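You operate a simulated robot arm through the tools that you are given. There is no shell and no other tool.

You run a simulated two-armed robot. Do the job below in one go: nothing can be reset, and whatever is moved stays where it is left.

## Task
Take the small jar with the teal foot and leave it on the low shelf of the long steel table. Then put the small jar with the purple foot on the flat blue cover. Then put two of the folded grey cloths from the top of the steel table with one drawer on the low shelf of the long steel table. Then put one of the cards from the high board of the open shelves on top of the valve with the orange lever. Then put the hanging label in purple on top of the valve with the yellow lever. Then open the drawer of the steel table with one drawer, fetch the small orange valve block and set it in the inside of the drawer of the steel table with one drawer and shut the drawer again. Keep to this order. Set down upright: small jar with the teal foot, small jar with the purple foot, card, small orange valve block.

The check looks at the end state, three seconds after you hand in, the way a careful person would. Anything else that was tipped, shoved, dropped, spilled or broken makes it a failure. Lids that push on must go on centred and level and be pressed home; caps that screw on are set level and turned clockwise until they are tight. Flat cloth is picked up by pressing the open fingertips on it (5 to 10 N) and closing them slowly along it; thin cloth reads only 2 to 8 mm in the jaws.

## Robot
Two 7-joint arms with two-finger parallel grippers on one trunk, on a base that drives. Base frame: it is fixed to the floor where the robot stands at the start and does not move with it; the origin is under the middle of the robot, x ahead of it, y to its left, z up. Units: mm, degrees, N and s.
The left shoulder is at the start at [60, 143, 926], the right one opposite. With the tool pointing down near the work surface each hand reaches from about 300 to 720 mm from the robot's upright axis, wherever it stands, measured 20 degrees to its own side. Places, roughly: card [-7250, 5750, 1250]; drawer of the steel table with one drawer [0, 2100, 800]; flat blue cover (20x16x2 cm) [400, 2200, 900]; folded grey cloth (9x7x3 cm) [600, 1500, 900]; hanging label in purple [-7250, 6250, 1500]; inside of the drawer of the steel table with one d [0, 2100, 700]; low shelf of the long steel table [-300, 4000, 300]; small jar with the purple foot (6x6x8 cm) [-200, 2200, 900]; small jar with the teal foot (6x6x8 cm) [-200, 2400, 900]; small orange valve block [0, 1250, 1000]; valve with the orange lever (12x10x10 cm) [-10400, 3000, 900]; valve with the yellow lever (12x10x10 cm) [-10500, 3300, 900]. Payload 1.57 kg a hand.
The tool frame of a hand sits at the grasp point between the pads (the TCP): z along the fingers, y along the line on which they close. The tips reach 30 mm beyond it. Largest opening 110 mm; finger width 24, thickness 12; the body of the gripper, 48 by 112 mm, starts 78 mm behind the TCP.
Orientation is that of the tool frame in the base frame, as [roll, pitch, yaw] about the fixed x, y, z axes, in that order (R = Rz(yaw) Ry(pitch) Rx(roll)). With the fingers straight down and closing along the base's y, the tool's x points along the base's -x, its y along +y and its z along -z.

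## Interface
- The arms move only by the tool send_rows. It takes "left_increments", "right_increments" or both (then of equal length, played together; a hand with none holds still); each is a list of rows, each an object of numbers (a shift or turn left out is 0, a gripper value left out holds the last): "dx", "dy", "dz": the shift along the tool's x, y, z in mm; "rx", "ry", "rz": the turn, a rotation vector about the tool's x, y, z in degrees; "fingers": the closure, from 0 (fully open) to 1 (shut). In form: [{"dx": .., "dy": .., "dz": .., "rx": .., "ry": .., "rz": .., "fingers": ..}, ...]. A call has 1 to 20 rows; each row shifts and turns the commanded pose from where the row before left it, along the tool's axes as they then stand. Rows are played at 5 a second. More than 50 mm and 8.6 degrees between two rows, or a gripper value outside its range, and nothing of the call is played. A pose out of reach is approached as far as the arm can. The call stops where the force on the tool passes 40 N (or 10 N more than at its start, if that is more) or the arm is blocked; 0.2 s more then pass. Each finger travels about 45 mm/s and halts on what it meets, pressing with about 25 N; the grip force reading is that of the motor and also rises with nothing between the fingers. The clock runs only during rows and for 0.2 s after the last one: add rows that do not move to give the fingers time. It gives the time, the measured TCP pose, the force on the tool (base axes), the opening and the grip force at its end, in the units of the frame above (readings bear some noise), with the torque about the TCP (base axes, N m) and any sound that the robot's microphone picked up.
- Cameras (640 x 400 px; columns grow to the right, rows downward): "scene" is now at [72.3, 1.2, 1551.7]; the picture's right is [-0.15, -0.99, 0.00], its down [-0.60, 0.09, -0.79] and it looks along [0.79, -0.12, -0.61] (base axes); focal length 265 px, centre (320, 200). "left" rides on the left gripper at [70, -16, -141] in its tool frame; the picture's right is [0.23, 0.97, 0.00], its down [-0.86, 0.20, -0.48] and it looks along [-0.47, 0.11, 0.88] (tool axes); focal length 222 px, centre (320, 200). "right" rides on the right gripper at [70, 16, -141] in its tool frame; the picture's right is [-0.23, 0.97, 0.00], its down [-0.85, -0.20, -0.48] and it looks along [-0.47, -0.11, 0.88] (tool axes); focal length 222 px, centre (320, 200). There is no depth. A picture from a camera that has moved, and an enlarged one, comes with that camera's place and axes in the base frame and with its lens. The place of the scene camera against the robot may be out by one fixed shift of up to 25 mm in any direction.
- capture(camera): a new picture of that camera. No time passes.
- raise_lower(by): slides the trunk up (or, below 0, down) by that many mm; the arms and the scene camera ride with it, the base frame stays. It gives what a move gives, with no picture.
- drive_base(legs): drives the robot by 1 to 6 legs, each [ahead, left, turn to the left] in mm, mm and degrees, along the robot's own axes; the way and the turn of a leg run together, so that a leg with both is an arc; at most 1500 mm and 180 degrees a leg. The arms and the cameras ride along, it lands a little off, and it stops where it bumps. It gives what a move gives.
- head_to(pan, tilt): turns the head with the scene camera to pan (to the left, within 86 degrees either way) and tilt (down, from -29 to 69), counted from straight ahead of the robot. It gives what a move gives.
- enlarge(camera, box): a new picture of the part [left, top, right, bottom] of that camera's present view, enlarged. No time passes.
- close_job(): hands the job in; it is judged then, once.

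Nothing tells you exact positions but the pictures and the camera data. Unless the task says otherwise, let go and move clear before handing in.

The tools are called by a JSON object that holds its "api" and its "payload". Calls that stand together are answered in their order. send_rows: Moves the arms, as the interface text tells. Its arguments: {"type":"object","properties":{"left_increments":{"type":"array"},"right_increments":{"type":"array"}},"required":[]} The other tools are called the same way: raise_lower (by) slides the trunk up or down; drive_base (legs) drives the base; head_to (pan, tilt) turns the head that bears the scene camera; capture (camera) takes a picture; enlarge (camera, box) takes an enlarged picture of a part of a camera's view; close_job () hands the job in.

At the start:

```text
clock: 0.0
left_eef_pos: [437.9, 147.1, 1068.0]
left_tcp_rot: [-179.9, 0.0, 180.0]
left_contact_force: [-0.5, 0.0, -0.2]
left_wrist_torque: [-0.02, 0.0, -0.02]
left_finger_gap: 110.1
left_gripper_force: 0.1
right_eef_pos: [472.3, -198.0, 1081.1]
right_tcp_rot: [-180.0, 0.0, 180.0]
right_contact_force: [-0.4, 0.1, -0.1]
right_wrist_torque: [0.01, 0.03, -0.01]
right_finger_gap: 109.9
right_gripper_force: 0.0
trunk travel left (down, up): [-525.0, 65.0]
robot x, y, heading: [-0.6, -0.3, 0.1]
head pan, tilt: [-8.6, 37.4]
```

scene: 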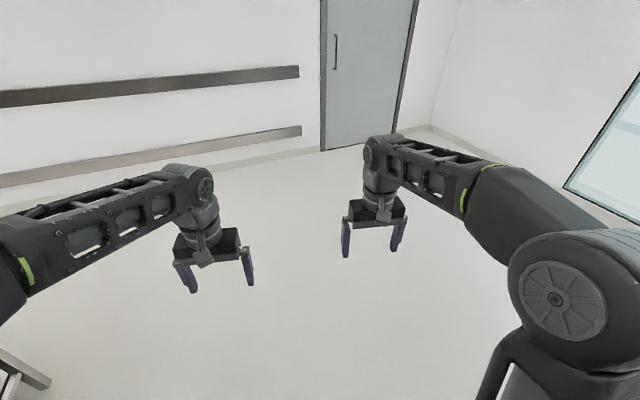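
right: 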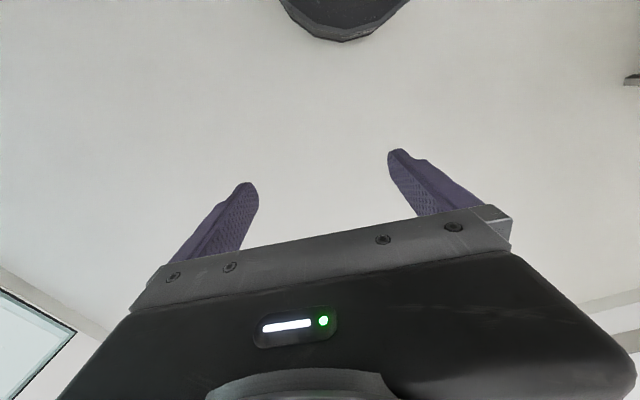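
left: 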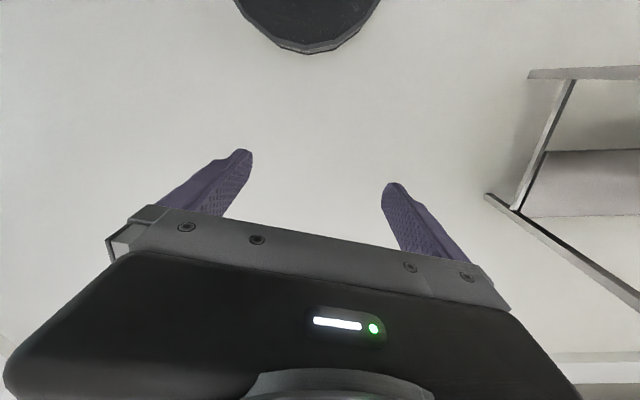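

The room ahead is mostly empty; the tables should be to my left (+y). I will look around with the head first.

{"api": "head_to", "payload": {"pan": 80, "tilt": 25}}

```text
clock: 1.6
left_eef_pos: [437.3, 147.5, 1066.5]
left_tcp_rot: [-179.9, 0.0, 179.9]
left_contact_force: [-0.1, -0.1, -0.4]
left_wrist_torque: [-0.05, 0.0, -0.03]
left_finger_gap: 110.2
left_gripper_force: 0.1
right_eef_pos: [471.4, -197.4, 1081.8]
right_tcp_rot: [-180.0, 0.0, -180.0]
right_contact_force: [0.5, 0.2, 0.2]
right_wrist_torque: [0.0, 0.0, 0.02]
right_finger_gap: 110.2
right_gripper_force: 0.0
trunk travel left (down, up): [-525.0, 65.0]
robot x, y, heading: [3.4, -1.0, 0.2]
head pan, tilt: [80.0, 25.0]
```

{"api": "capture", "payload": {"camera": "scene"}}

```text
taken
camera scene: at [2.7, 104.8, 1571.1], right [0.98, -0.17, 0.0], down [-0.07, -0.42, -0.91], along [0.16, 0.89, -0.42], focal length 265 px, centre (320, 200)
```

scene: 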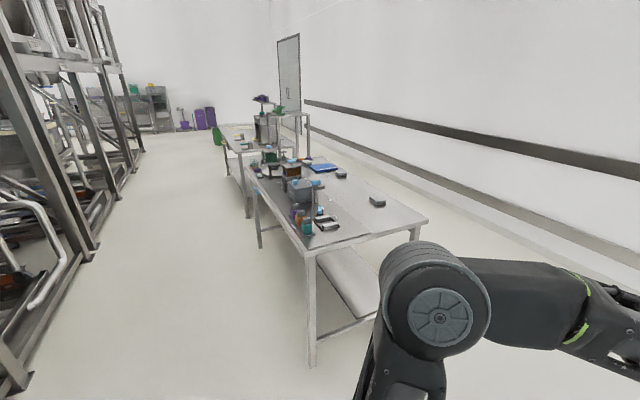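

{"api": "enlarge", "payload": {"camera": "scene", "box": [200, 90, 440, 240]}}

{"api": "enlarge", "payload": {"camera": "scene", "box": [0, 60, 240, 210]}}

```text
2.67 times, centred on (320, 165) of scene
camera zoom: at [2.7, 104.8, 1571.1], right [0.98, -0.17, 0.0], down [-0.07, -0.42, -0.91], along [0.16, 0.89, -0.42], focal length 708 px, centre (320, 293)
```

zoom: 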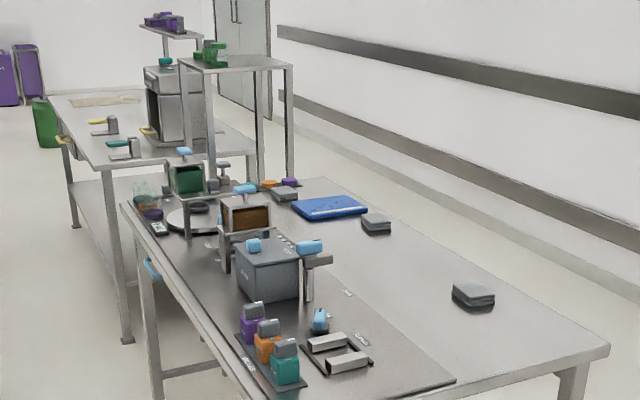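

```text
2.67 times, centred on (120, 135) of scene
camera zoom: at [2.7, 104.8, 1571.1], right [0.98, -0.17, 0.0], down [-0.07, -0.42, -0.91], along [0.16, 0.89, -0.42], focal length 708 px, centre (853, 373)
```

zoom: 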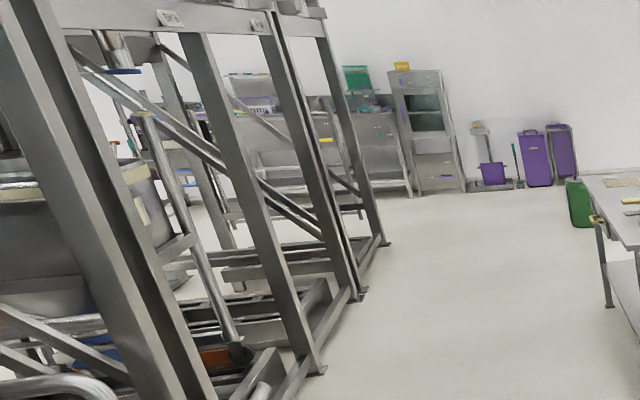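

The table with one drawer is ahead-left, tilted about 14° in the base frame, with the jars near its far left corner and a blue drawer handle on its left side. I'll back up and slide left down the aisle to the table's left side, turning to face it.

{"api": "drive_base", "payload": {"legs": [[-850, 0, 0], [0, 1100, 0], [0, 1050, 14.5]]}}

{"api": "head_to", "payload": {"pan": -15, "tilt": 35}}

{"api": "capture", "payload": {"camera": "scene"}}

```text
clock: 6.1
left_eef_pos: [-406.0, 149.1, 1067.6]
left_tcp_rot: [179.9, 0.0, -179.8]
left_contact_force: [0.5, 0.8, 0.1]
left_wrist_torque: [0.01, 0.02, -0.02]
left_finger_gap: 109.5
left_gripper_force: 0.0
right_eef_pos: [-369.6, -195.2, 1080.8]
right_tcp_rot: [180.0, 0.1, -179.8]
right_contact_force: [-0.1, 0.4, -0.4]
right_wrist_torque: [-0.03, 0.02, -0.02]
right_finger_gap: 110.2
right_gripper_force: 0.1
trunk travel left (down, up): [-525.0, 65.0]
robot x, y, heading: [-840.3, 0.1, -0.1]
head pan, tilt: [80.0, 25.0]
stopped in leg 1: the robot was blocked; the commanded pose is now the measured one
```

```text
clock: 7.8
left_eef_pos: [-406.7, 148.5, 1067.7]
left_tcp_rot: [-180.0, 0.1, -179.9]
left_contact_force: [0.0, -0.6, 0.2]
left_wrist_torque: [0.0, 0.03, 0.01]
left_finger_gap: 110.1
left_gripper_force: 0.1
right_eef_pos: [-369.2, -196.1, 1080.8]
right_tcp_rot: [180.0, 0.0, -179.7]
right_contact_force: [0.0, -0.3, -0.3]
right_wrist_torque: [0.02, 0.02, 0.03]
right_finger_gap: 109.9
right_gripper_force: 0.1
trunk travel left (down, up): [-525.0, 65.0]
robot x, y, heading: [-843.8, 1.6, 0.2]
head pan, tilt: [-15.0, 35.0]
```

```text
taken
camera scene: at [-770.7, -7.5, 1555.4], right [-0.26, -0.97, 0.0], down [-0.55, 0.15, -0.82], along [0.79, -0.21, -0.57], focal length 265 px, centre (320, 200)
```

scene: 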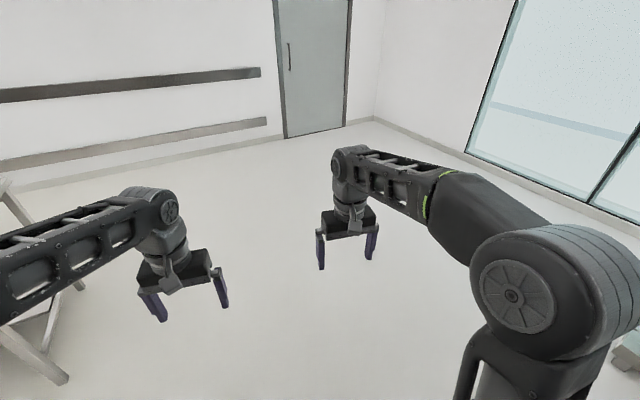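

The drive bumped at about x=-840 with something behind. I'll look left and right to see what is around the base.

{"api": "head_to", "payload": {"pan": 86, "tilt": 40}}

{"api": "capture", "payload": {"camera": "scene"}}

{"api": "head_to", "payload": {"pan": -86, "tilt": 40}}

{"api": "capture", "payload": {"camera": "scene"}}

```text
clock: 9.6
left_eef_pos: [-405.3, 149.2, 1067.9]
left_tcp_rot: [-179.9, 0.0, -179.9]
left_contact_force: [0.7, 0.0, -0.7]
left_wrist_torque: [0.02, 0.04, 0.01]
left_finger_gap: 110.0
left_gripper_force: 0.0
right_eef_pos: [-370.5, -195.4, 1082.3]
right_tcp_rot: [-180.0, 0.0, -179.7]
right_contact_force: [0.2, -0.5, -0.4]
right_wrist_torque: [0.02, 0.01, -0.03]
right_finger_gap: 109.9
right_gripper_force: 0.1
trunk travel left (down, up): [-525.0, 65.0]
robot x, y, heading: [-843.2, -2.2, -0.1]
head pan, tilt: [85.9, 40.0]
```

```text
taken
camera scene: at [-850.0, 99.9, 1547.8], right [1.0, -0.07, 0.0], down [-0.04, -0.64, -0.77], along [0.05, 0.76, -0.64], focal length 265 px, centre (320, 200)
```

scene: 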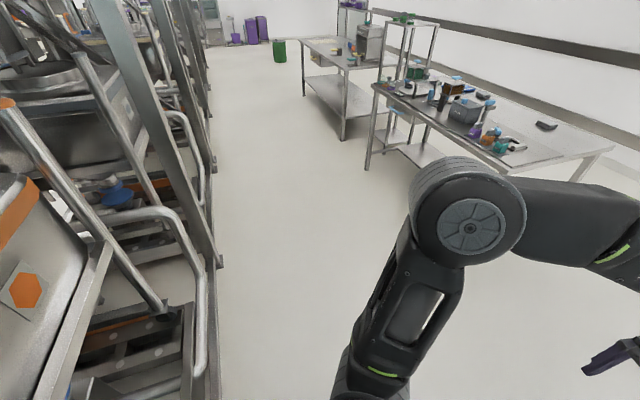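

```text
clock: 12.2
left_eef_pos: [-406.4, 148.3, 1067.7]
left_tcp_rot: [179.9, -0.1, -179.9]
left_contact_force: [-0.5, -0.3, -0.6]
left_wrist_torque: [-0.03, -0.01, 0.01]
left_finger_gap: 110.0
left_gripper_force: 0.0
right_eef_pos: [-369.2, -195.5, 1081.3]
right_tcp_rot: [-180.0, 0.0, -179.8]
right_contact_force: [-0.2, 0.0, -0.2]
right_wrist_torque: [-0.01, 0.01, 0.01]
right_finger_gap: 109.9
right_gripper_force: 0.1
trunk travel left (down, up): [-525.0, 65.0]
robot x, y, heading: [-842.7, -0.8, 0.1]
head pan, tilt: [-85.9, 40.0]
```

```text
taken
camera scene: at [-849.6, -69.7, 1547.8], right [-1.0, -0.07, 0.0], down [-0.05, 0.64, -0.77], along [0.06, -0.76, -0.64], focal length 265 px, centre (320, 200)
```

scene: 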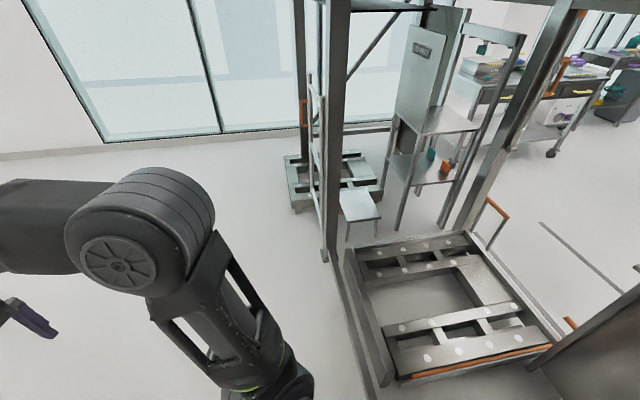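

The machine frame is directly behind me; the aisle to my left runs parallel to the tables and is clear. I'll move forward a bit and slide left along it.

{"api": "drive_base", "payload": {"legs": [[120, 100, 0], [0, 1000, 0], [0, 1050, 0], [0, 0, 14.5]]}}

{"api": "head_to", "payload": {"pan": 0, "tilt": 45}}

{"api": "capture", "payload": {"camera": "scene"}}

```text
clock: 24.5
left_eef_pos: [-400.1, 2472.3, 1068.2]
left_tcp_rot: [179.9, 0.0, -163.4]
left_contact_force: [-0.7, 0.2, -0.4]
left_wrist_torque: [0.02, -0.02, -0.01]
left_finger_gap: 110.1
left_gripper_force: 0.1
right_eef_pos: [-267.1, 2151.4, 1082.8]
right_tcp_rot: [-180.0, 0.1, -163.4]
right_contact_force: [-0.1, -0.2, -0.3]
right_wrist_torque: [-0.02, 0.0, 0.01]
right_finger_gap: 110.0
right_gripper_force: 0.1
trunk travel left (down, up): [-525.0, 65.0]
robot x, y, heading: [-779.7, 2207.6, 16.4]
head pan, tilt: [-85.9, 40.0]
```

```text
clock: 26.1
left_eef_pos: [-399.1, 2472.1, 1069.0]
left_tcp_rot: [-180.0, -0.1, -163.4]
left_contact_force: [0.9, 0.2, -0.2]
left_wrist_torque: [0.01, 0.02, 0.03]
left_finger_gap: 110.1
left_gripper_force: 0.1
right_eef_pos: [-266.2, 2150.7, 1081.9]
right_tcp_rot: [179.9, 0.1, -163.4]
right_contact_force: [0.3, -0.9, 0.1]
right_wrist_torque: [-0.02, 0.01, 0.01]
right_finger_gap: 110.2
right_gripper_force: 0.1
trunk travel left (down, up): [-525.0, 65.0]
robot x, y, heading: [-779.3, 2205.1, 16.6]
head pan, tilt: [0.0, 45.0]
```

```text
taken
camera scene: at [-710.6, 2234.5, 1540.5], right [0.29, -0.96, 0.0], down [-0.68, -0.2, -0.71], along [0.68, 0.2, -0.71], focal length 265 px, centre (320, 200)
```

scene: 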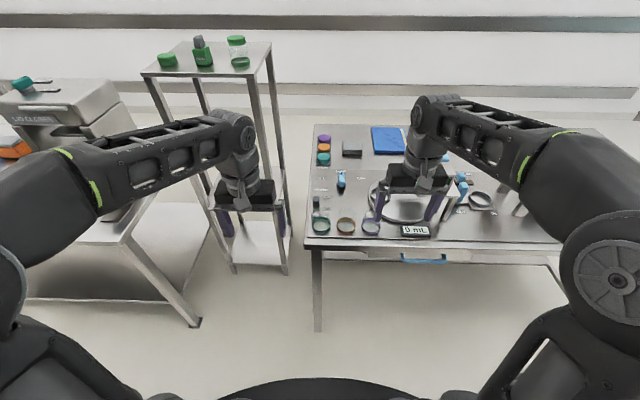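

{"api": "enlarge", "payload": {"camera": "scene", "box": [290, 120, 450, 270]}}

{"api": "enlarge", "payload": {"camera": "scene", "box": [420, 120, 640, 290]}}

{"api": "capture", "payload": {"camera": "right"}}

{"api": "capture", "payload": {"camera": "left"}}

```text
2.67 times, centred on (370, 195) of scene
camera zoom: at [-710.6, 2234.5, 1540.5], right [0.29, -0.96, 0.0], down [-0.68, -0.2, -0.71], along [0.68, 0.2, -0.71], focal length 708 px, centre (187, 213)
```

zoom: 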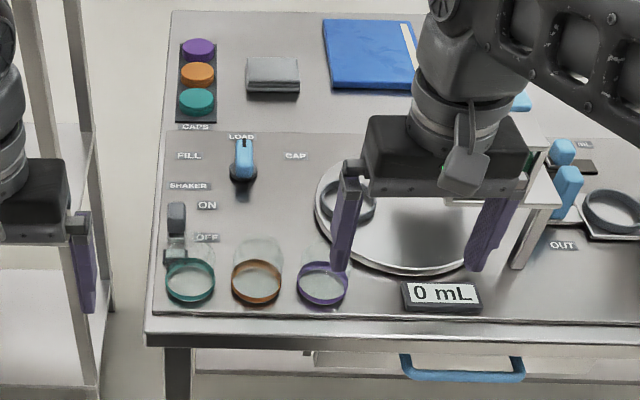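

```text
2.35 times, centred on (530, 205) of scene
camera zoom: at [-710.6, 2234.5, 1540.5], right [0.29, -0.96, 0.0], down [-0.68, -0.2, -0.71], along [0.68, 0.2, -0.71], focal length 624 px, centre (-174, 188)
```

zoom: 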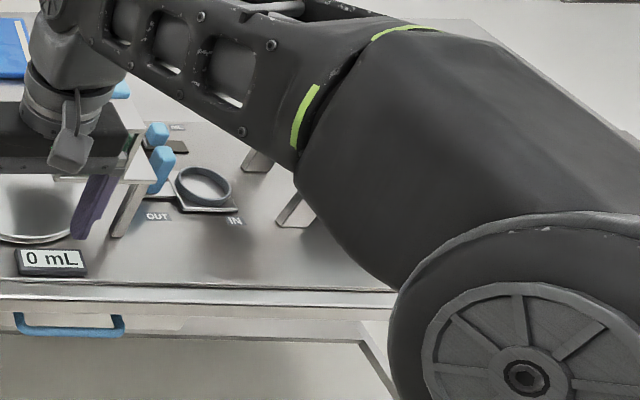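

```text
taken
camera right: at [-338.7, 2147.8, 1222.5], right [-0.06, 1.0, 0.0], down [0.88, 0.05, 0.48], along [0.48, 0.03, -0.88], focal length 222 px, centre (320, 200)
```

right: 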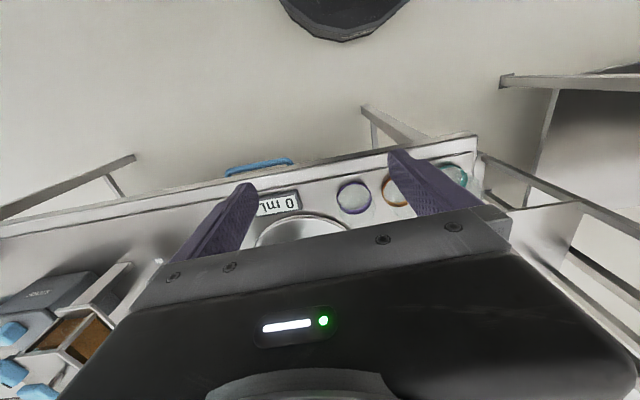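

```text
taken
camera left: at [-461.0, 2434.9, 1208.1], right [-0.5, 0.87, 0.0], down [0.76, 0.44, 0.48], along [0.42, 0.24, -0.88], focal length 222 px, centre (320, 200)
```

left: 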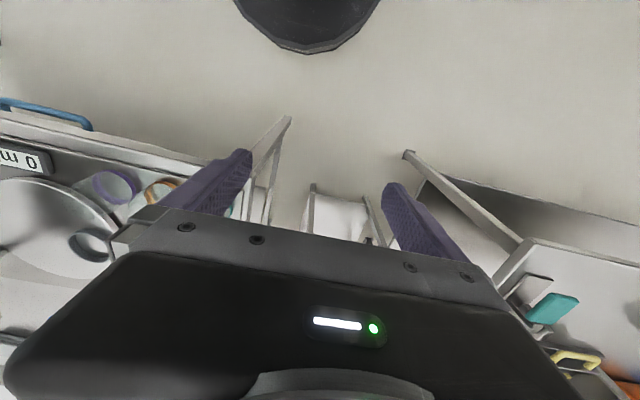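

I see the three jars (teal, orange, purple from left to right) along the table's near edge, about 50 mm inside, with the blue drawer handle below, and the blue cover and cloths beyond. First I retract the right arm up and back to keep it out of the way, then shift the robot so that the teal jar is in front of the left hand.

{"api": "send_rows", "payload": {"right_increments": [{"dz": -40, "dx": 30}, {"dz": -40, "dx": 40}, {"dz": -20, "dx": 40}, {"dx": 40}, {}]}}

{"api": "drive_base", "payload": {"legs": [[20, -140, 0]]}}

{"api": "capture", "payload": {"camera": "left"}}

{"api": "capture", "payload": {"camera": "scene"}}

```text
refused: row 2 steps farther than a row can; nothing moved
```

```text
clock: 27.4
left_eef_pos: [-339.3, 2340.0, 1069.5]
left_tcp_rot: [179.9, 0.0, -163.5]
left_contact_force: [-0.9, 0.8, 0.0]
left_wrist_torque: [0.03, 0.04, 0.01]
left_finger_gap: 109.8
left_gripper_force: 0.1
right_eef_pos: [-206.4, 2019.8, 1081.2]
right_tcp_rot: [179.9, 0.0, -163.5]
right_contact_force: [0.0, 0.2, 0.6]
right_wrist_torque: [0.06, 0.0, 0.0]
right_finger_gap: 110.1
right_gripper_force: 0.0
trunk travel left (down, up): [-525.0, 65.0]
robot x, y, heading: [-718.0, 2076.0, 16.9]
head pan, tilt: [0.0, 45.0]
```

```text
taken
camera left: at [-400.7, 2303.7, 1208.2], right [-0.49, 0.87, 0.0], down [0.76, 0.43, 0.48], along [0.42, 0.24, -0.88], focal length 222 px, centre (320, 200)
```

left: 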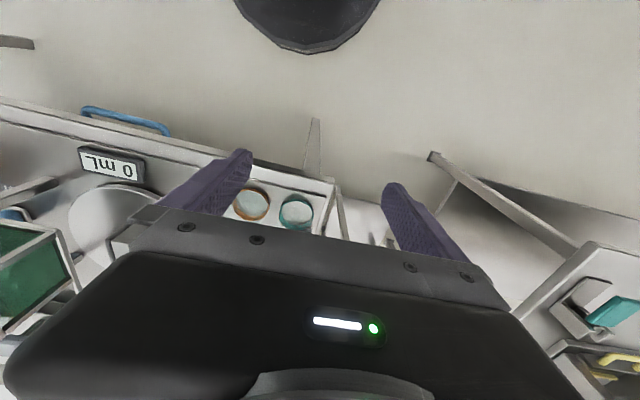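

```text
taken
camera scene: at [-650.6, 2103.6, 1540.5], right [0.28, -0.96, 0.0], down [-0.68, -0.2, -0.71], along [0.68, 0.2, -0.71], focal length 265 px, centre (320, 200)
```

scene: 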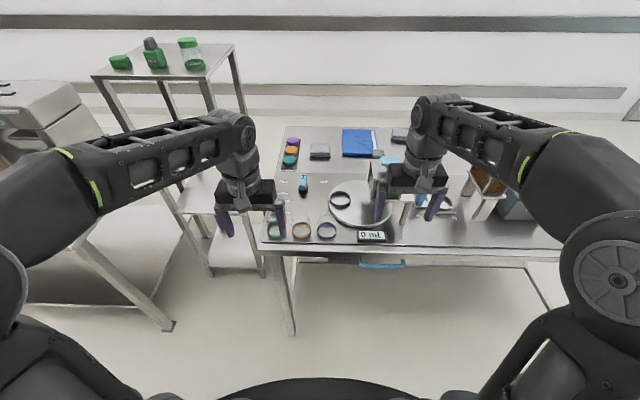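

Teal jar foot estimates agree at about (-217, 2364). I'll retract the right arm with smaller steps and take closer looks at the jar.

{"api": "send_rows", "payload": {"right_increments": [{"dz": -45}, {"dz": -45}, {"dx": 45}, {"dx": 45}, {"dx": 45}, {}]}}

{"api": "enlarge", "payload": {"camera": "left", "box": [220, 150, 380, 250]}}

{"api": "enlarge", "payload": {"camera": "scene", "box": [240, 120, 400, 270]}}

```text
clock: 28.8
left_eef_pos: [-340.2, 2343.2, 1067.3]
left_tcp_rot: [-179.9, 0.0, -163.6]
left_contact_force: [0.2, 1.0, -0.4]
left_wrist_torque: [-0.04, -0.02, -0.04]
left_finger_gap: 109.9
left_gripper_force: 0.1
right_eef_pos: [-336.3, 1983.9, 1116.3]
right_tcp_rot: [180.0, 0.0, -163.4]
right_contact_force: [-0.5, 1.2, 0.5]
right_wrist_torque: [-0.07, -0.05, -0.06]
right_finger_gap: 109.9
right_gripper_force: 0.0
right hand out of reach, approached as far as the arm can: row 1, 2
trunk travel left (down, up): [-525.0, 65.0]
robot x, y, heading: [-718.7, 2075.6, 16.5]
head pan, tilt: [0.0, 45.0]
```

```text
4.00 times, centred on (300, 200) of left
camera zoom: at [-400.9, 2306.9, 1207.5], right [-0.49, 0.87, 0.0], down [0.76, 0.43, 0.48], along [0.42, 0.24, -0.88], focal length 888 px, centre (400, 200)
```

zoom: 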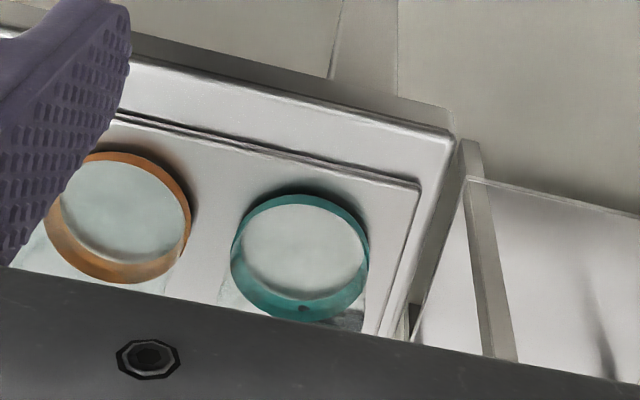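

```text
2.67 times, centred on (320, 195) of scene
camera zoom: at [-651.0, 2107.5, 1540.5], right [0.28, -0.96, 0.0], down [-0.68, -0.2, -0.71], along [0.68, 0.2, -0.71], focal length 708 px, centre (320, 213)
```

zoom: 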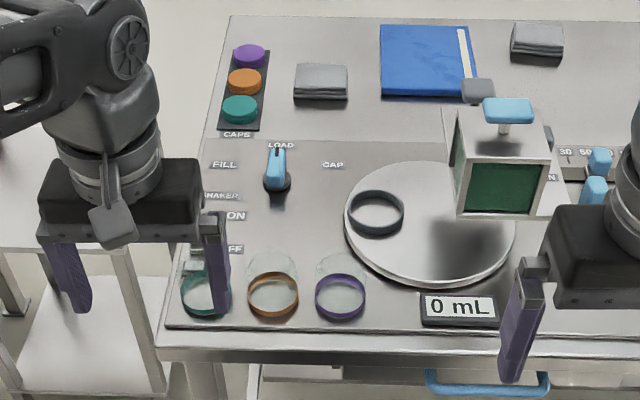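

The jars are only about 71 mm apart, so I'll grasp the teal one with fingers straight down, closing front-to-back. I'll turn the left hand 90° first and see how that looks.

{"api": "send_rows", "payload": {"left_increments": [{"rz": 8.2}, {"rz": 8.2}, {"rz": 8.2}, {"rz": 8.2}, {"rz": 8.2}, {"rz": 8.2}, {"rz": 8.2}, {"rz": 8.2}, {"rz": 8.2}, {"rz": 8.2}, {"rz": 8.0}, {}]}}

{"api": "capture", "payload": {"camera": "left"}}

{"api": "capture", "payload": {"camera": "scene"}}

```text
clock: 31.4
left_eef_pos: [-339.8, 2341.8, 1068.2]
left_tcp_rot: [180.0, 0.0, 106.4]
left_contact_force: [-0.4, -0.7, -0.2]
left_wrist_torque: [0.02, 0.0, -0.02]
left_finger_gap: 110.1
left_gripper_force: 0.2
right_eef_pos: [-334.9, 1981.5, 1116.1]
right_tcp_rot: [180.0, 0.0, -163.4]
right_contact_force: [0.4, 0.6, -0.1]
right_wrist_torque: [-0.05, -0.01, -0.03]
right_finger_gap: 109.8
right_gripper_force: 0.0
trunk travel left (down, up): [-525.0, 65.0]
robot x, y, heading: [-718.0, 2076.6, 16.6]
head pan, tilt: [0.0, 45.0]
```

```text
taken
camera left: at [-374.1, 2403.0, 1207.8], right [0.87, 0.49, 0.0], down [0.43, -0.76, 0.48], along [0.24, -0.42, -0.88], focal length 222 px, centre (320, 200)
```

left: 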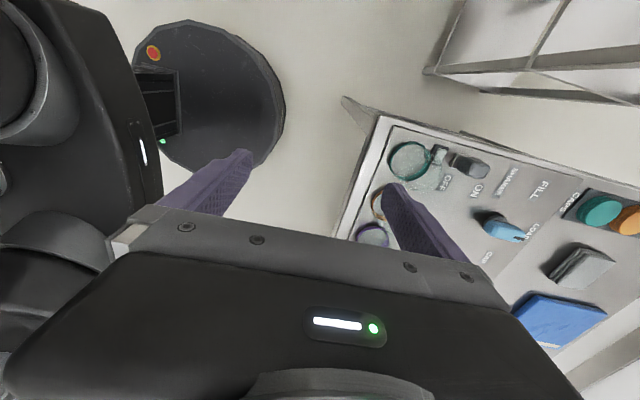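

```text
taken
camera scene: at [-651.4, 2105.2, 1540.5], right [0.28, -0.96, 0.0], down [-0.68, -0.2, -0.71], along [0.68, 0.2, -0.71], focal length 265 px, centre (320, 200)
```

scene: 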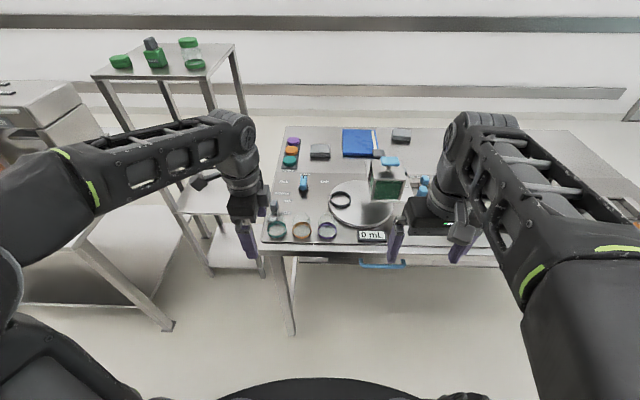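

{"api": "enlarge", "payload": {"camera": "left", "box": [340, 110, 500, 260]}}

{"api": "enlarge", "payload": {"camera": "scene", "box": [250, 130, 410, 280]}}

```text
2.67 times, centred on (420, 185) of left
camera zoom: at [-374.1, 2403.0, 1207.8], right [0.87, 0.49, 0.0], down [0.43, -0.76, 0.48], along [0.24, -0.42, -0.88], focal length 592 px, centre (53, 240)
```

zoom: 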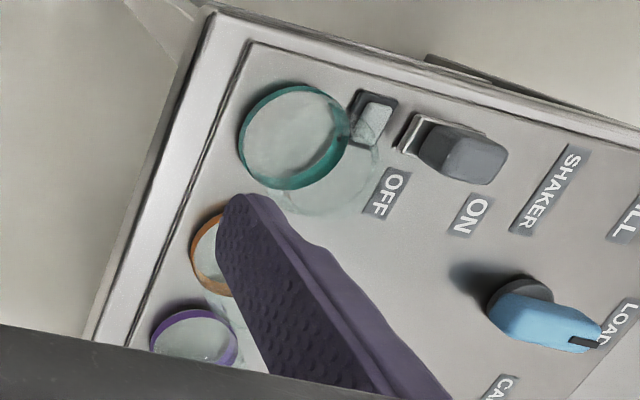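

```text
2.67 times, centred on (330, 205) of scene
camera zoom: at [-651.4, 2105.2, 1540.5], right [0.28, -0.96, 0.0], down [-0.68, -0.2, -0.71], along [0.68, 0.2, -0.71], focal length 708 px, centre (293, 187)
```

zoom: 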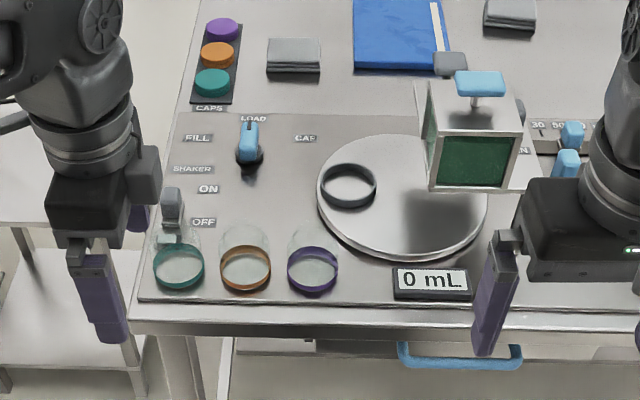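

By triangulating from two wrist views, the teal jar centre is about (-194, 2374) and the table top about z 865. There is a rocker switch right behind the jar, so I'll grasp high on the jar. I'll move over it and take another look.

{"api": "send_rows", "payload": {"left_increments": [{"dy": 38, "dx": -3}, {"dy": 38, "dx": -3}, {"dy": 38, "dx": -2}, {"dy": 35, "dx": -2}, {}, {}]}}

{"api": "capture", "payload": {"camera": "left"}}

{"api": "enlarge", "payload": {"camera": "scene", "box": [200, 130, 360, 280]}}

```text
clock: 32.8
left_eef_pos: [-206.5, 2373.8, 1067.4]
left_tcp_rot: [179.8, 0.0, 106.4]
left_contact_force: [0.5, 0.0, 0.3]
left_wrist_torque: [-0.02, 0.0, -0.01]
left_finger_gap: 110.2
left_gripper_force: 0.1
left hand out of reach, approached as far as the arm can: row 4
right_eef_pos: [-336.8, 1980.9, 1116.1]
right_tcp_rot: [179.9, 0.0, -163.5]
right_contact_force: [0.4, -0.3, -0.3]
right_wrist_torque: [0.02, 0.0, 0.02]
right_finger_gap: 109.9
right_gripper_force: 0.0
trunk travel left (down, up): [-525.0, 65.0]
robot x, y, heading: [-718.8, 2076.0, 16.4]
head pan, tilt: [0.0, 45.0]
```

```text
taken
camera left: at [-240.7, 2434.6, 1208.2], right [0.87, 0.49, 0.0], down [0.43, -0.76, 0.48], along [0.24, -0.42, -0.88], focal length 222 px, centre (320, 200)
```

left: 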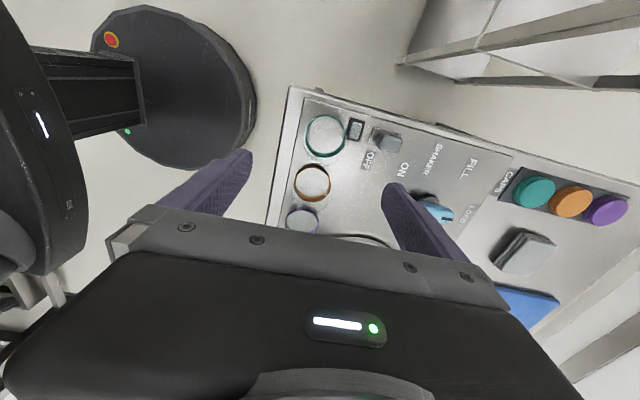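

```text
2.67 times, centred on (280, 205) of scene
camera zoom: at [-651.5, 2104.9, 1540.6], right [0.28, -0.96, 0.0], down [-0.68, -0.2, -0.71], along [0.68, 0.2, -0.71], focal length 708 px, centre (427, 187)
```

zoom: 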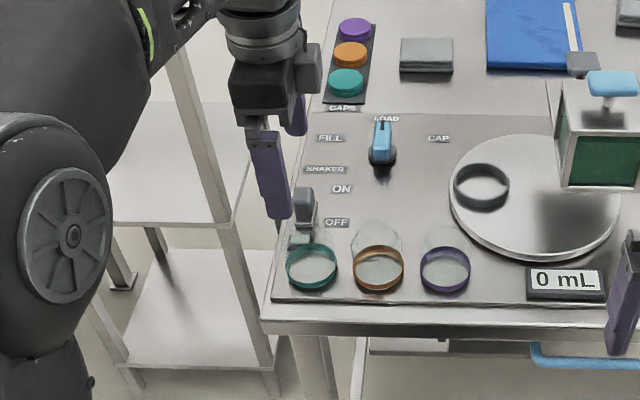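

The hand is nearly over the jar but at the edge of reach; I'll pull the hand back, drive 60 mm closer, and then look again from lower down.

{"api": "send_rows", "payload": {"left_increments": [{"dy": -30}, {"dy": -30}, {}]}}

{"api": "drive_base", "payload": {"legs": [[65, 0, 0]]}}

{"api": "enlarge", "payload": {"camera": "left", "box": [220, 80, 420, 230]}}

```text
clock: 33.6
left_eef_pos: [-262.4, 2357.3, 1066.8]
left_tcp_rot: [-180.0, 0.0, 106.5]
left_contact_force: [-0.7, 0.2, 0.3]
left_wrist_torque: [0.01, 0.02, 0.0]
left_finger_gap: 110.0
left_gripper_force: 0.1
right_eef_pos: [-335.8, 1981.4, 1115.8]
right_tcp_rot: [179.9, 0.1, -163.6]
right_contact_force: [0.3, -0.5, -0.4]
right_wrist_torque: [-0.01, -0.03, 0.02]
right_finger_gap: 110.0
right_gripper_force: 0.0
trunk travel left (down, up): [-525.0, 65.0]
robot x, y, heading: [-716.3, 2076.3, 16.6]
head pan, tilt: [0.0, 45.0]
```

```text
clock: 34.6
left_eef_pos: [-197.3, 2376.2, 1065.8]
left_tcp_rot: [-179.8, 0.0, 106.4]
left_contact_force: [0.6, -0.1, -0.5]
left_wrist_torque: [0.01, 0.05, 0.0]
left_finger_gap: 109.9
left_gripper_force: 0.1
right_eef_pos: [-272.9, 1999.9, 1115.2]
right_tcp_rot: [179.9, 0.0, -163.5]
right_contact_force: [0.1, -0.6, 0.5]
right_wrist_torque: [-0.02, 0.03, 0.01]
right_finger_gap: 109.9
right_gripper_force: 0.0
trunk travel left (down, up): [-525.0, 65.0]
robot x, y, heading: [-653.6, 2096.9, 16.5]
head pan, tilt: [0.0, 45.0]
```

```text
2.67 times, centred on (320, 155) of left
camera zoom: at [-232.5, 2437.1, 1206.0], right [0.87, 0.49, 0.0], down [0.43, -0.76, 0.48], along [0.24, -0.42, -0.88], focal length 592 px, centre (320, 320)
```

zoom: 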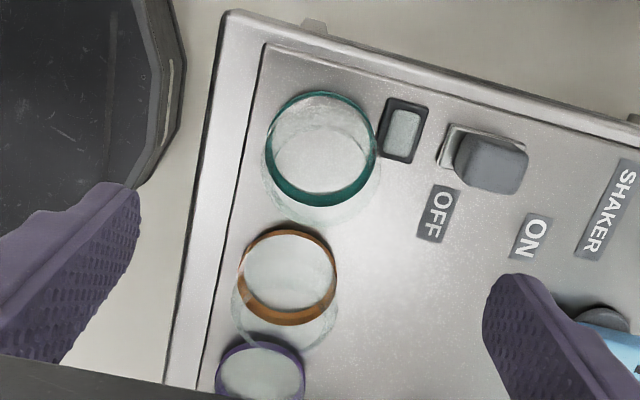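

The hand is centred over the teal jar. I'll narrow the opening to about 86 mm (to clear the switch behind) and descend in stages.

{"api": "send_rows", "payload": {"left_increments": [{"fingers": 0.22}, {"fingers": 0.22}, {"dz": 40}, {"dz": 40}, {}, {}]}}

{"api": "capture", "payload": {"camera": "left"}}

{"api": "enlarge", "payload": {"camera": "scene", "box": [200, 150, 360, 300]}}

```text
clock: 36.0
left_eef_pos: [-201.3, 2374.3, 986.5]
left_tcp_rot: [-180.0, 0.0, 106.5]
left_contact_force: [-0.1, -0.6, 0.2]
left_wrist_torque: [-0.02, 0.02, 0.04]
left_finger_gap: 85.7
left_gripper_force: 0.1
right_eef_pos: [-272.8, 1999.5, 1114.9]
right_tcp_rot: [-180.0, 0.2, -163.5]
right_contact_force: [-0.8, 0.1, -0.6]
right_wrist_torque: [0.04, 0.0, -0.01]
right_finger_gap: 110.1
right_gripper_force: 0.1
trunk travel left (down, up): [-525.0, 65.0]
robot x, y, heading: [-656.1, 2097.2, 16.4]
head pan, tilt: [0.0, 45.0]
```

```text
taken
camera left: at [-235.1, 2435.8, 1126.4], right [0.87, 0.49, 0.0], down [0.43, -0.76, 0.48], along [0.24, -0.42, -0.88], focal length 222 px, centre (320, 200)
```

left: 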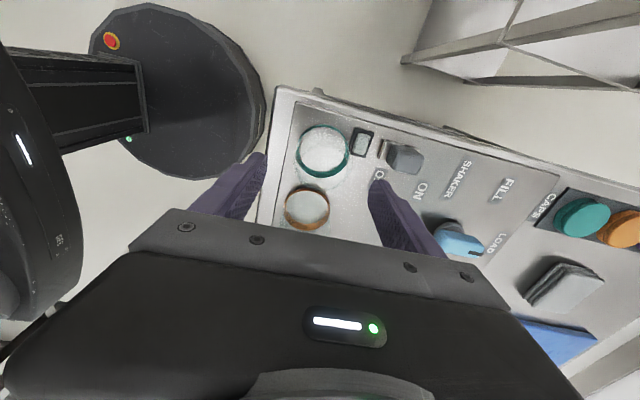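

```text
2.67 times, centred on (280, 225) of scene
camera zoom: at [-588.5, 2123.8, 1540.5], right [0.28, -0.96, 0.0], down [-0.68, -0.2, -0.71], along [0.68, 0.2, -0.71], focal length 708 px, centre (427, 133)
```

zoom: 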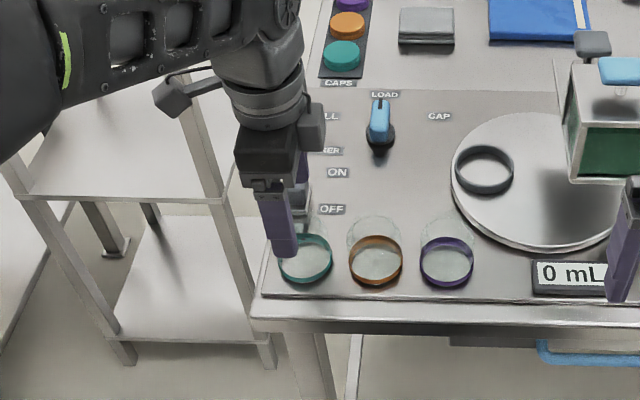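

Aligned well. I descend to grip high on the jar and close slowly.

{"api": "send_rows", "payload": {"left_increments": [{"dz": 21, "dy": 1, "dx": -1}, {"dz": 21, "dy": 1, "dx": -1}, {"dz": 20, "dy": 1}, {}, {}]}}

{"api": "capture", "payload": {"camera": "left"}}

{"api": "enlarge", "payload": {"camera": "scene", "box": [200, 150, 360, 300]}}

```text
clock: 37.2
left_eef_pos: [-196.4, 2375.9, 923.5]
left_tcp_rot: [179.9, 0.2, 106.5]
left_contact_force: [0.0, 1.3, -0.4]
left_wrist_torque: [0.0, -0.02, -0.01]
left_finger_gap: 85.8
left_gripper_force: 0.2
right_eef_pos: [-272.7, 2000.6, 1115.8]
right_tcp_rot: [-180.0, 0.0, -163.6]
right_contact_force: [0.5, 0.1, -0.2]
right_wrist_torque: [0.0, -0.03, -0.01]
right_finger_gap: 110.1
right_gripper_force: 0.0
trunk travel left (down, up): [-525.0, 65.0]
robot x, y, heading: [-655.7, 2095.8, 16.5]
head pan, tilt: [0.0, 45.0]
```

```text
taken
camera left: at [-231.5, 2436.5, 1063.9], right [0.87, 0.49, 0.0], down [0.43, -0.76, 0.48], along [0.24, -0.42, -0.88], focal length 222 px, centre (320, 200)
```

left: 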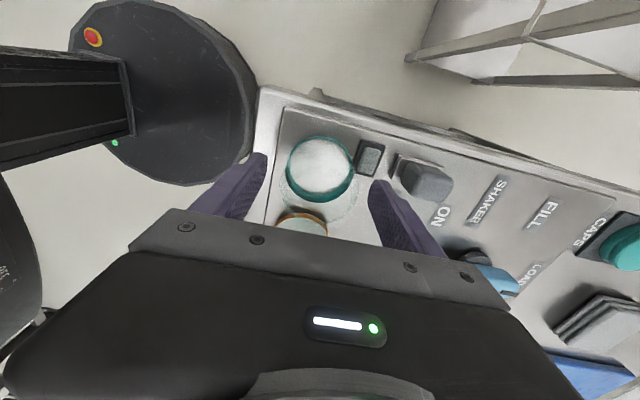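

```text
2.67 times, centred on (280, 225) of scene
camera zoom: at [-588.4, 2123.8, 1540.5], right [0.28, -0.96, 0.0], down [-0.68, -0.2, -0.71], along [0.68, 0.2, -0.71], focal length 708 px, centre (427, 133)
```

zoom: 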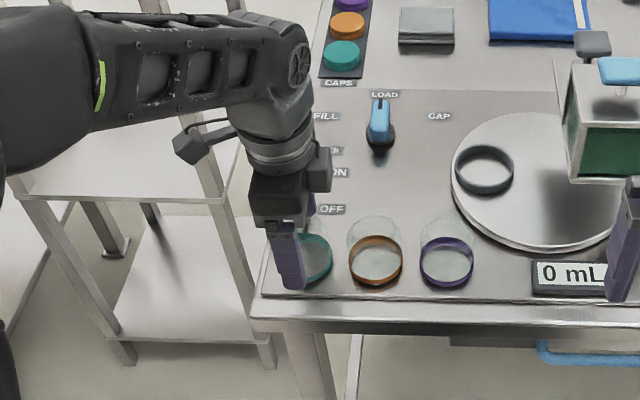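

Fingers straddle the jar. Closing gently now.

{"api": "send_rows", "payload": {"left_increments": [{"fingers": 0.28}, {"fingers": 0.33}, {"fingers": 0.38}, {"fingers": 0.43}, {"fingers": 0.5}, {"fingers": 0.55}, {}, {}]}}

{"api": "capture", "payload": {"camera": "left"}}

```text
clock: 39.0
left_eef_pos: [-198.0, 2375.2, 924.4]
left_tcp_rot: [-180.0, 0.1, 106.4]
left_contact_force: [-1.3, -0.5, 0.7]
left_wrist_torque: [-0.04, -0.02, -0.03]
left_finger_gap: 58.5
left_gripper_force: 24.7
right_eef_pos: [-273.6, 1999.7, 1116.0]
right_tcp_rot: [179.9, 0.2, -163.5]
right_contact_force: [-0.1, -0.1, -0.7]
right_wrist_torque: [-0.01, 0.0, 0.02]
right_finger_gap: 110.1
right_gripper_force: 0.0
trunk travel left (down, up): [-525.0, 65.0]
robot x, y, heading: [-657.4, 2092.5, 16.4]
head pan, tilt: [0.0, 45.0]
```

```text
taken
camera left: at [-231.6, 2436.4, 1064.2], right [0.87, 0.49, 0.0], down [0.43, -0.76, 0.48], along [0.24, -0.42, -0.88], focal length 222 px, centre (320, 200)
```

left: 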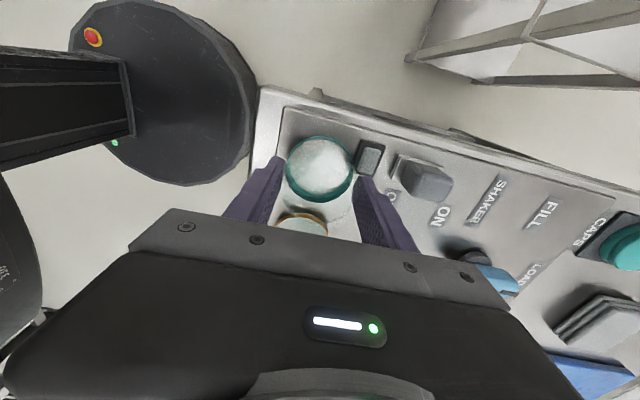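

The jar is gripped (58.5 mm). I lift it straight up.

{"api": "send_rows", "payload": {"left_increments": [{"dz": -15}, {"dz": -30}, {"dz": -40}, {"dz": -40}, {}]}}

{"api": "capture", "payload": {"camera": "left"}}

{"api": "capture", "payload": {"camera": "scene"}}

```text
clock: 40.2
left_eef_pos: [-196.6, 2374.3, 1048.0]
left_tcp_rot: [180.0, 0.0, 106.5]
left_contact_force: [0.2, 0.2, -1.0]
left_wrist_torque: [0.0, -0.06, 0.02]
left_finger_gap: 57.7
left_gripper_force: 24.9
right_eef_pos: [-273.1, 2000.0, 1115.9]
right_tcp_rot: [179.9, 0.0, -163.5]
right_contact_force: [-0.2, -0.3, -0.2]
right_wrist_torque: [0.01, -0.04, 0.0]
right_finger_gap: 110.1
right_gripper_force: 0.0
trunk travel left (down, up): [-525.0, 65.0]
robot x, y, heading: [-653.9, 2094.6, 16.6]
head pan, tilt: [0.0, 45.0]
```

```text
taken
camera left: at [-230.9, 2435.3, 1188.3], right [0.87, 0.49, 0.0], down [0.43, -0.76, 0.48], along [0.24, -0.42, -0.88], focal length 222 px, centre (320, 200)
```

left: 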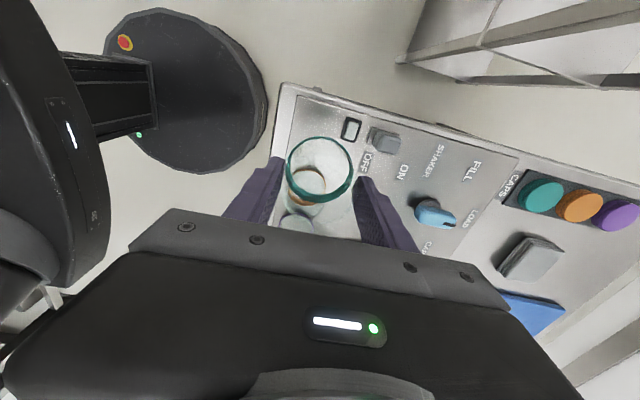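

```text
taken
camera scene: at [-588.2, 2123.9, 1540.5], right [0.28, -0.96, 0.0], down [-0.68, -0.2, -0.71], along [0.68, 0.2, -0.71], focal length 265 px, centre (320, 200)
```

scene: 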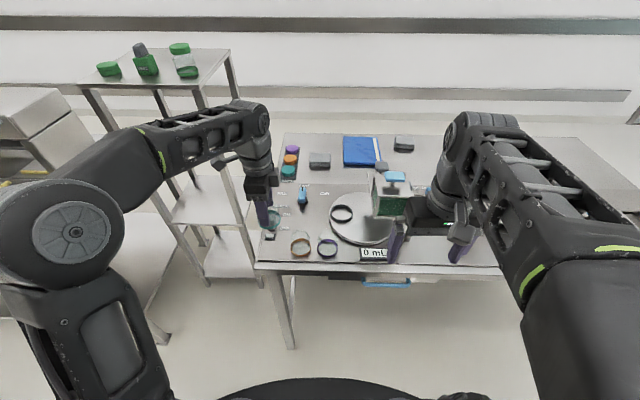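

The teal jar is held upright. I pull the hand back clear of the table edge, then look left toward the long table before driving there.

{"api": "send_rows", "payload": {"left_increments": [{"dy": -45}, {"dy": -45}, {"dy": -45}, {}]}}

{"api": "head_to", "payload": {"pan": 70, "tilt": 25}}

{"api": "capture", "payload": {"camera": "scene"}}

```text
clock: 41.2
left_eef_pos: [-324.7, 2334.2, 1047.9]
left_tcp_rot: [179.9, 0.0, 106.5]
left_contact_force: [0.7, 0.9, -1.2]
left_wrist_torque: [-0.01, -0.02, 0.01]
left_finger_gap: 58.0
left_gripper_force: 24.9
right_eef_pos: [-272.9, 1999.8, 1116.3]
right_tcp_rot: [-180.0, -0.1, -163.5]
right_contact_force: [0.0, 0.2, 0.3]
right_wrist_torque: [-0.01, 0.0, 0.02]
right_finger_gap: 110.4
right_gripper_force: 0.1
trunk travel left (down, up): [-525.0, 65.0]
robot x, y, heading: [-654.3, 2098.7, 16.4]
head pan, tilt: [0.0, 45.0]
```

```text
clock: 42.6
left_eef_pos: [-324.6, 2334.2, 1049.6]
left_tcp_rot: [179.9, 0.0, 106.5]
left_contact_force: [-0.4, 0.5, -0.6]
left_wrist_torque: [0.01, -0.01, 0.0]
left_finger_gap: 58.1
left_gripper_force: 25.2
right_eef_pos: [-273.5, 2000.0, 1115.4]
right_tcp_rot: [180.0, 0.1, -163.5]
right_contact_force: [-0.2, 0.3, -1.0]
right_wrist_torque: [-0.02, 0.01, 0.04]
right_finger_gap: 109.9
right_gripper_force: 0.1
trunk travel left (down, up): [-525.0, 65.0]
robot x, y, heading: [-654.3, 2096.1, 16.5]
head pan, tilt: [70.0, 25.0]
```

```text
taken
camera scene: at [-660.7, 2192.7, 1571.1], right [1.0, -0.06, 0.0], down [-0.03, -0.42, -0.91], along [0.06, 0.9, -0.42], focal length 265 px, centre (320, 200)
```

scene: 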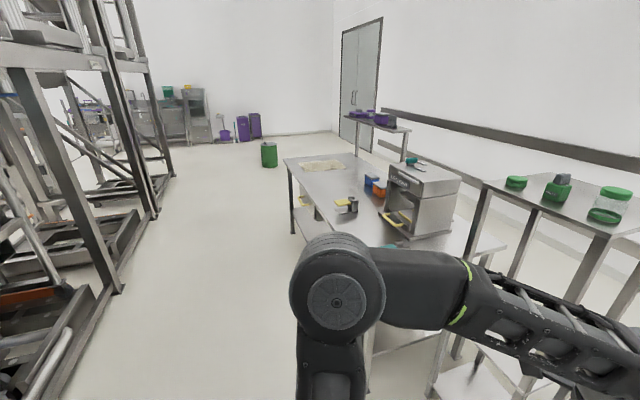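

The aisle is clear. Backing off a little and sliding left to the long table.

{"api": "drive_base", "payload": {"legs": [[-200, 0, 0], [0, 900, 0], [0, 700, 0]]}}

{"api": "head_to", "payload": {"pan": 0, "tilt": 50}}

{"api": "capture", "payload": {"camera": "scene"}}

```text
clock: 52.0
left_eef_pos: [-957.7, 3813.5, 1048.0]
left_tcp_rot: [180.0, 0.0, 105.1]
left_contact_force: [0.9, 0.3, -0.9]
left_wrist_torque: [0.01, -0.02, -0.04]
left_finger_gap: 57.9
left_gripper_force: 25.5
right_eef_pos: [-913.9, 3478.4, 1116.1]
right_tcp_rot: [-180.0, 0.0, -164.7]
right_contact_force: [0.3, 0.5, 0.7]
right_wrist_torque: [0.01, 0.0, 0.02]
right_finger_gap: 110.3
right_gripper_force: 0.0
trunk travel left (down, up): [-525.0, 65.0]
robot x, y, heading: [-1288.2, 3581.2, 15.3]
head pan, tilt: [70.0, 25.0]
```

```text
clock: 53.4
left_eef_pos: [-956.8, 3813.1, 1049.4]
left_tcp_rot: [-180.0, -0.1, 105.2]
left_contact_force: [0.0, -0.1, -1.0]
left_wrist_torque: [0.01, -0.01, -0.01]
left_finger_gap: 58.1
left_gripper_force: 24.6
right_eef_pos: [-913.9, 3478.4, 1115.2]
right_tcp_rot: [-179.9, 0.1, -164.7]
right_contact_force: [0.7, 0.2, 0.1]
right_wrist_torque: [-0.03, 0.02, 0.03]
right_finger_gap: 110.2
right_gripper_force: 0.1
trunk travel left (down, up): [-525.0, 65.0]
robot x, y, heading: [-1290.8, 3582.7, 15.2]
head pan, tilt: [0.0, 50.0]
```

```text
taken
camera scene: at [-1230.1, 3608.9, 1533.7], right [0.26, -0.96, 0.0], down [-0.74, -0.2, -0.64], along [0.62, 0.17, -0.77], focal length 265 px, centre (320, 200)
```

scene: 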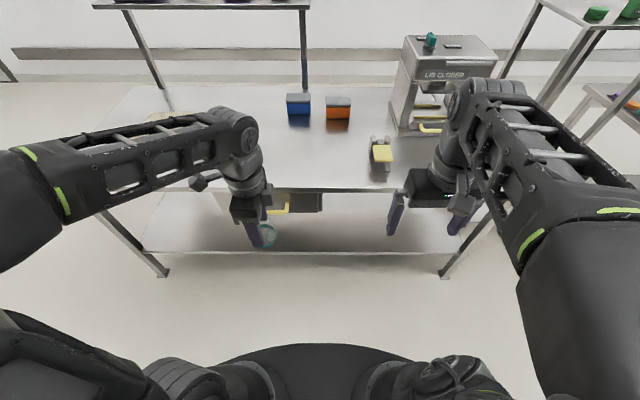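

I'm at the long table; its low shelf is visible and free, with a yellow-handled drawer under the top. I'll lower the trunk fully here and look at the shelf level.

{"api": "raise_lower", "payload": {"by": -520}}

{"api": "head_to", "payload": {"pan": 0, "tilt": 40}}

{"api": "capture", "payload": {"camera": "scene"}}

{"api": "capture", "payload": {"camera": "left"}}

{"api": "capture", "payload": {"camera": "right"}}

```text
refused: -520 is not a number from -400 to 400
```

```text
clock: 54.2
left_eef_pos: [-956.4, 3813.7, 1049.9]
left_tcp_rot: [-180.0, 0.0, 105.2]
left_contact_force: [0.3, -0.2, -1.2]
left_wrist_torque: [0.01, 0.0, -0.01]
left_finger_gap: 57.9
left_gripper_force: 24.4
right_eef_pos: [-913.2, 3479.0, 1115.8]
right_tcp_rot: [-179.9, 0.2, -164.9]
right_contact_force: [0.2, 0.0, -0.7]
right_wrist_torque: [-0.03, 0.0, 0.01]
right_finger_gap: 110.2
right_gripper_force: 0.1
trunk travel left (down, up): [-525.0, 65.0]
robot x, y, heading: [-1290.0, 3580.9, 15.3]
head pan, tilt: [0.0, 40.0]
```

```text
taken
camera scene: at [-1222.4, 3610.9, 1547.8], right [0.26, -0.97, 0.0], down [-0.62, -0.17, -0.77], along [0.74, 0.2, -0.64], focal length 265 px, centre (320, 200)
```

scene: 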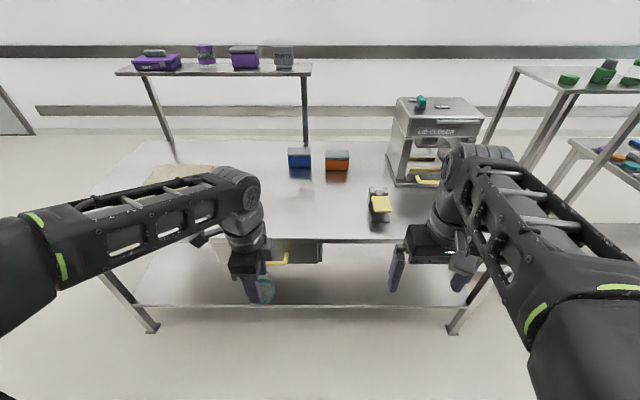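

```text
taken
camera left: at [-990.1, 3875.2, 1188.8], right [0.88, 0.47, 0.0], down [0.42, -0.77, 0.48], along [0.23, -0.42, -0.88], focal length 222 px, centre (320, 200)
```

left: 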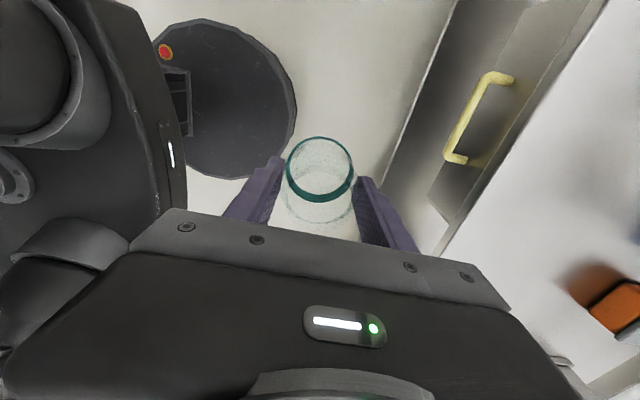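

```text
taken
camera right: at [-985.2, 3477.1, 1256.6], right [-0.04, 1.0, 0.0], down [0.88, 0.03, 0.48], along [0.48, 0.02, -0.88], focal length 222 px, centre (320, 200)
```

right: 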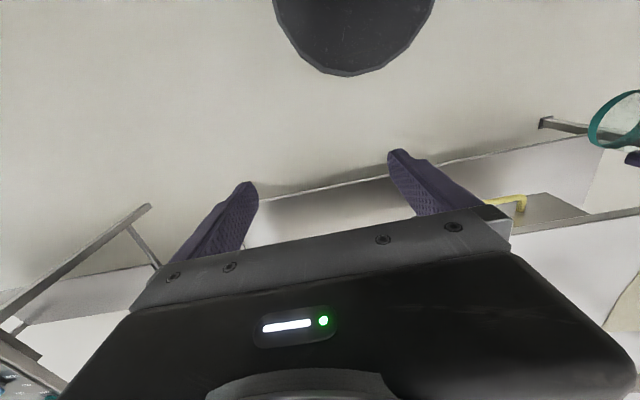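

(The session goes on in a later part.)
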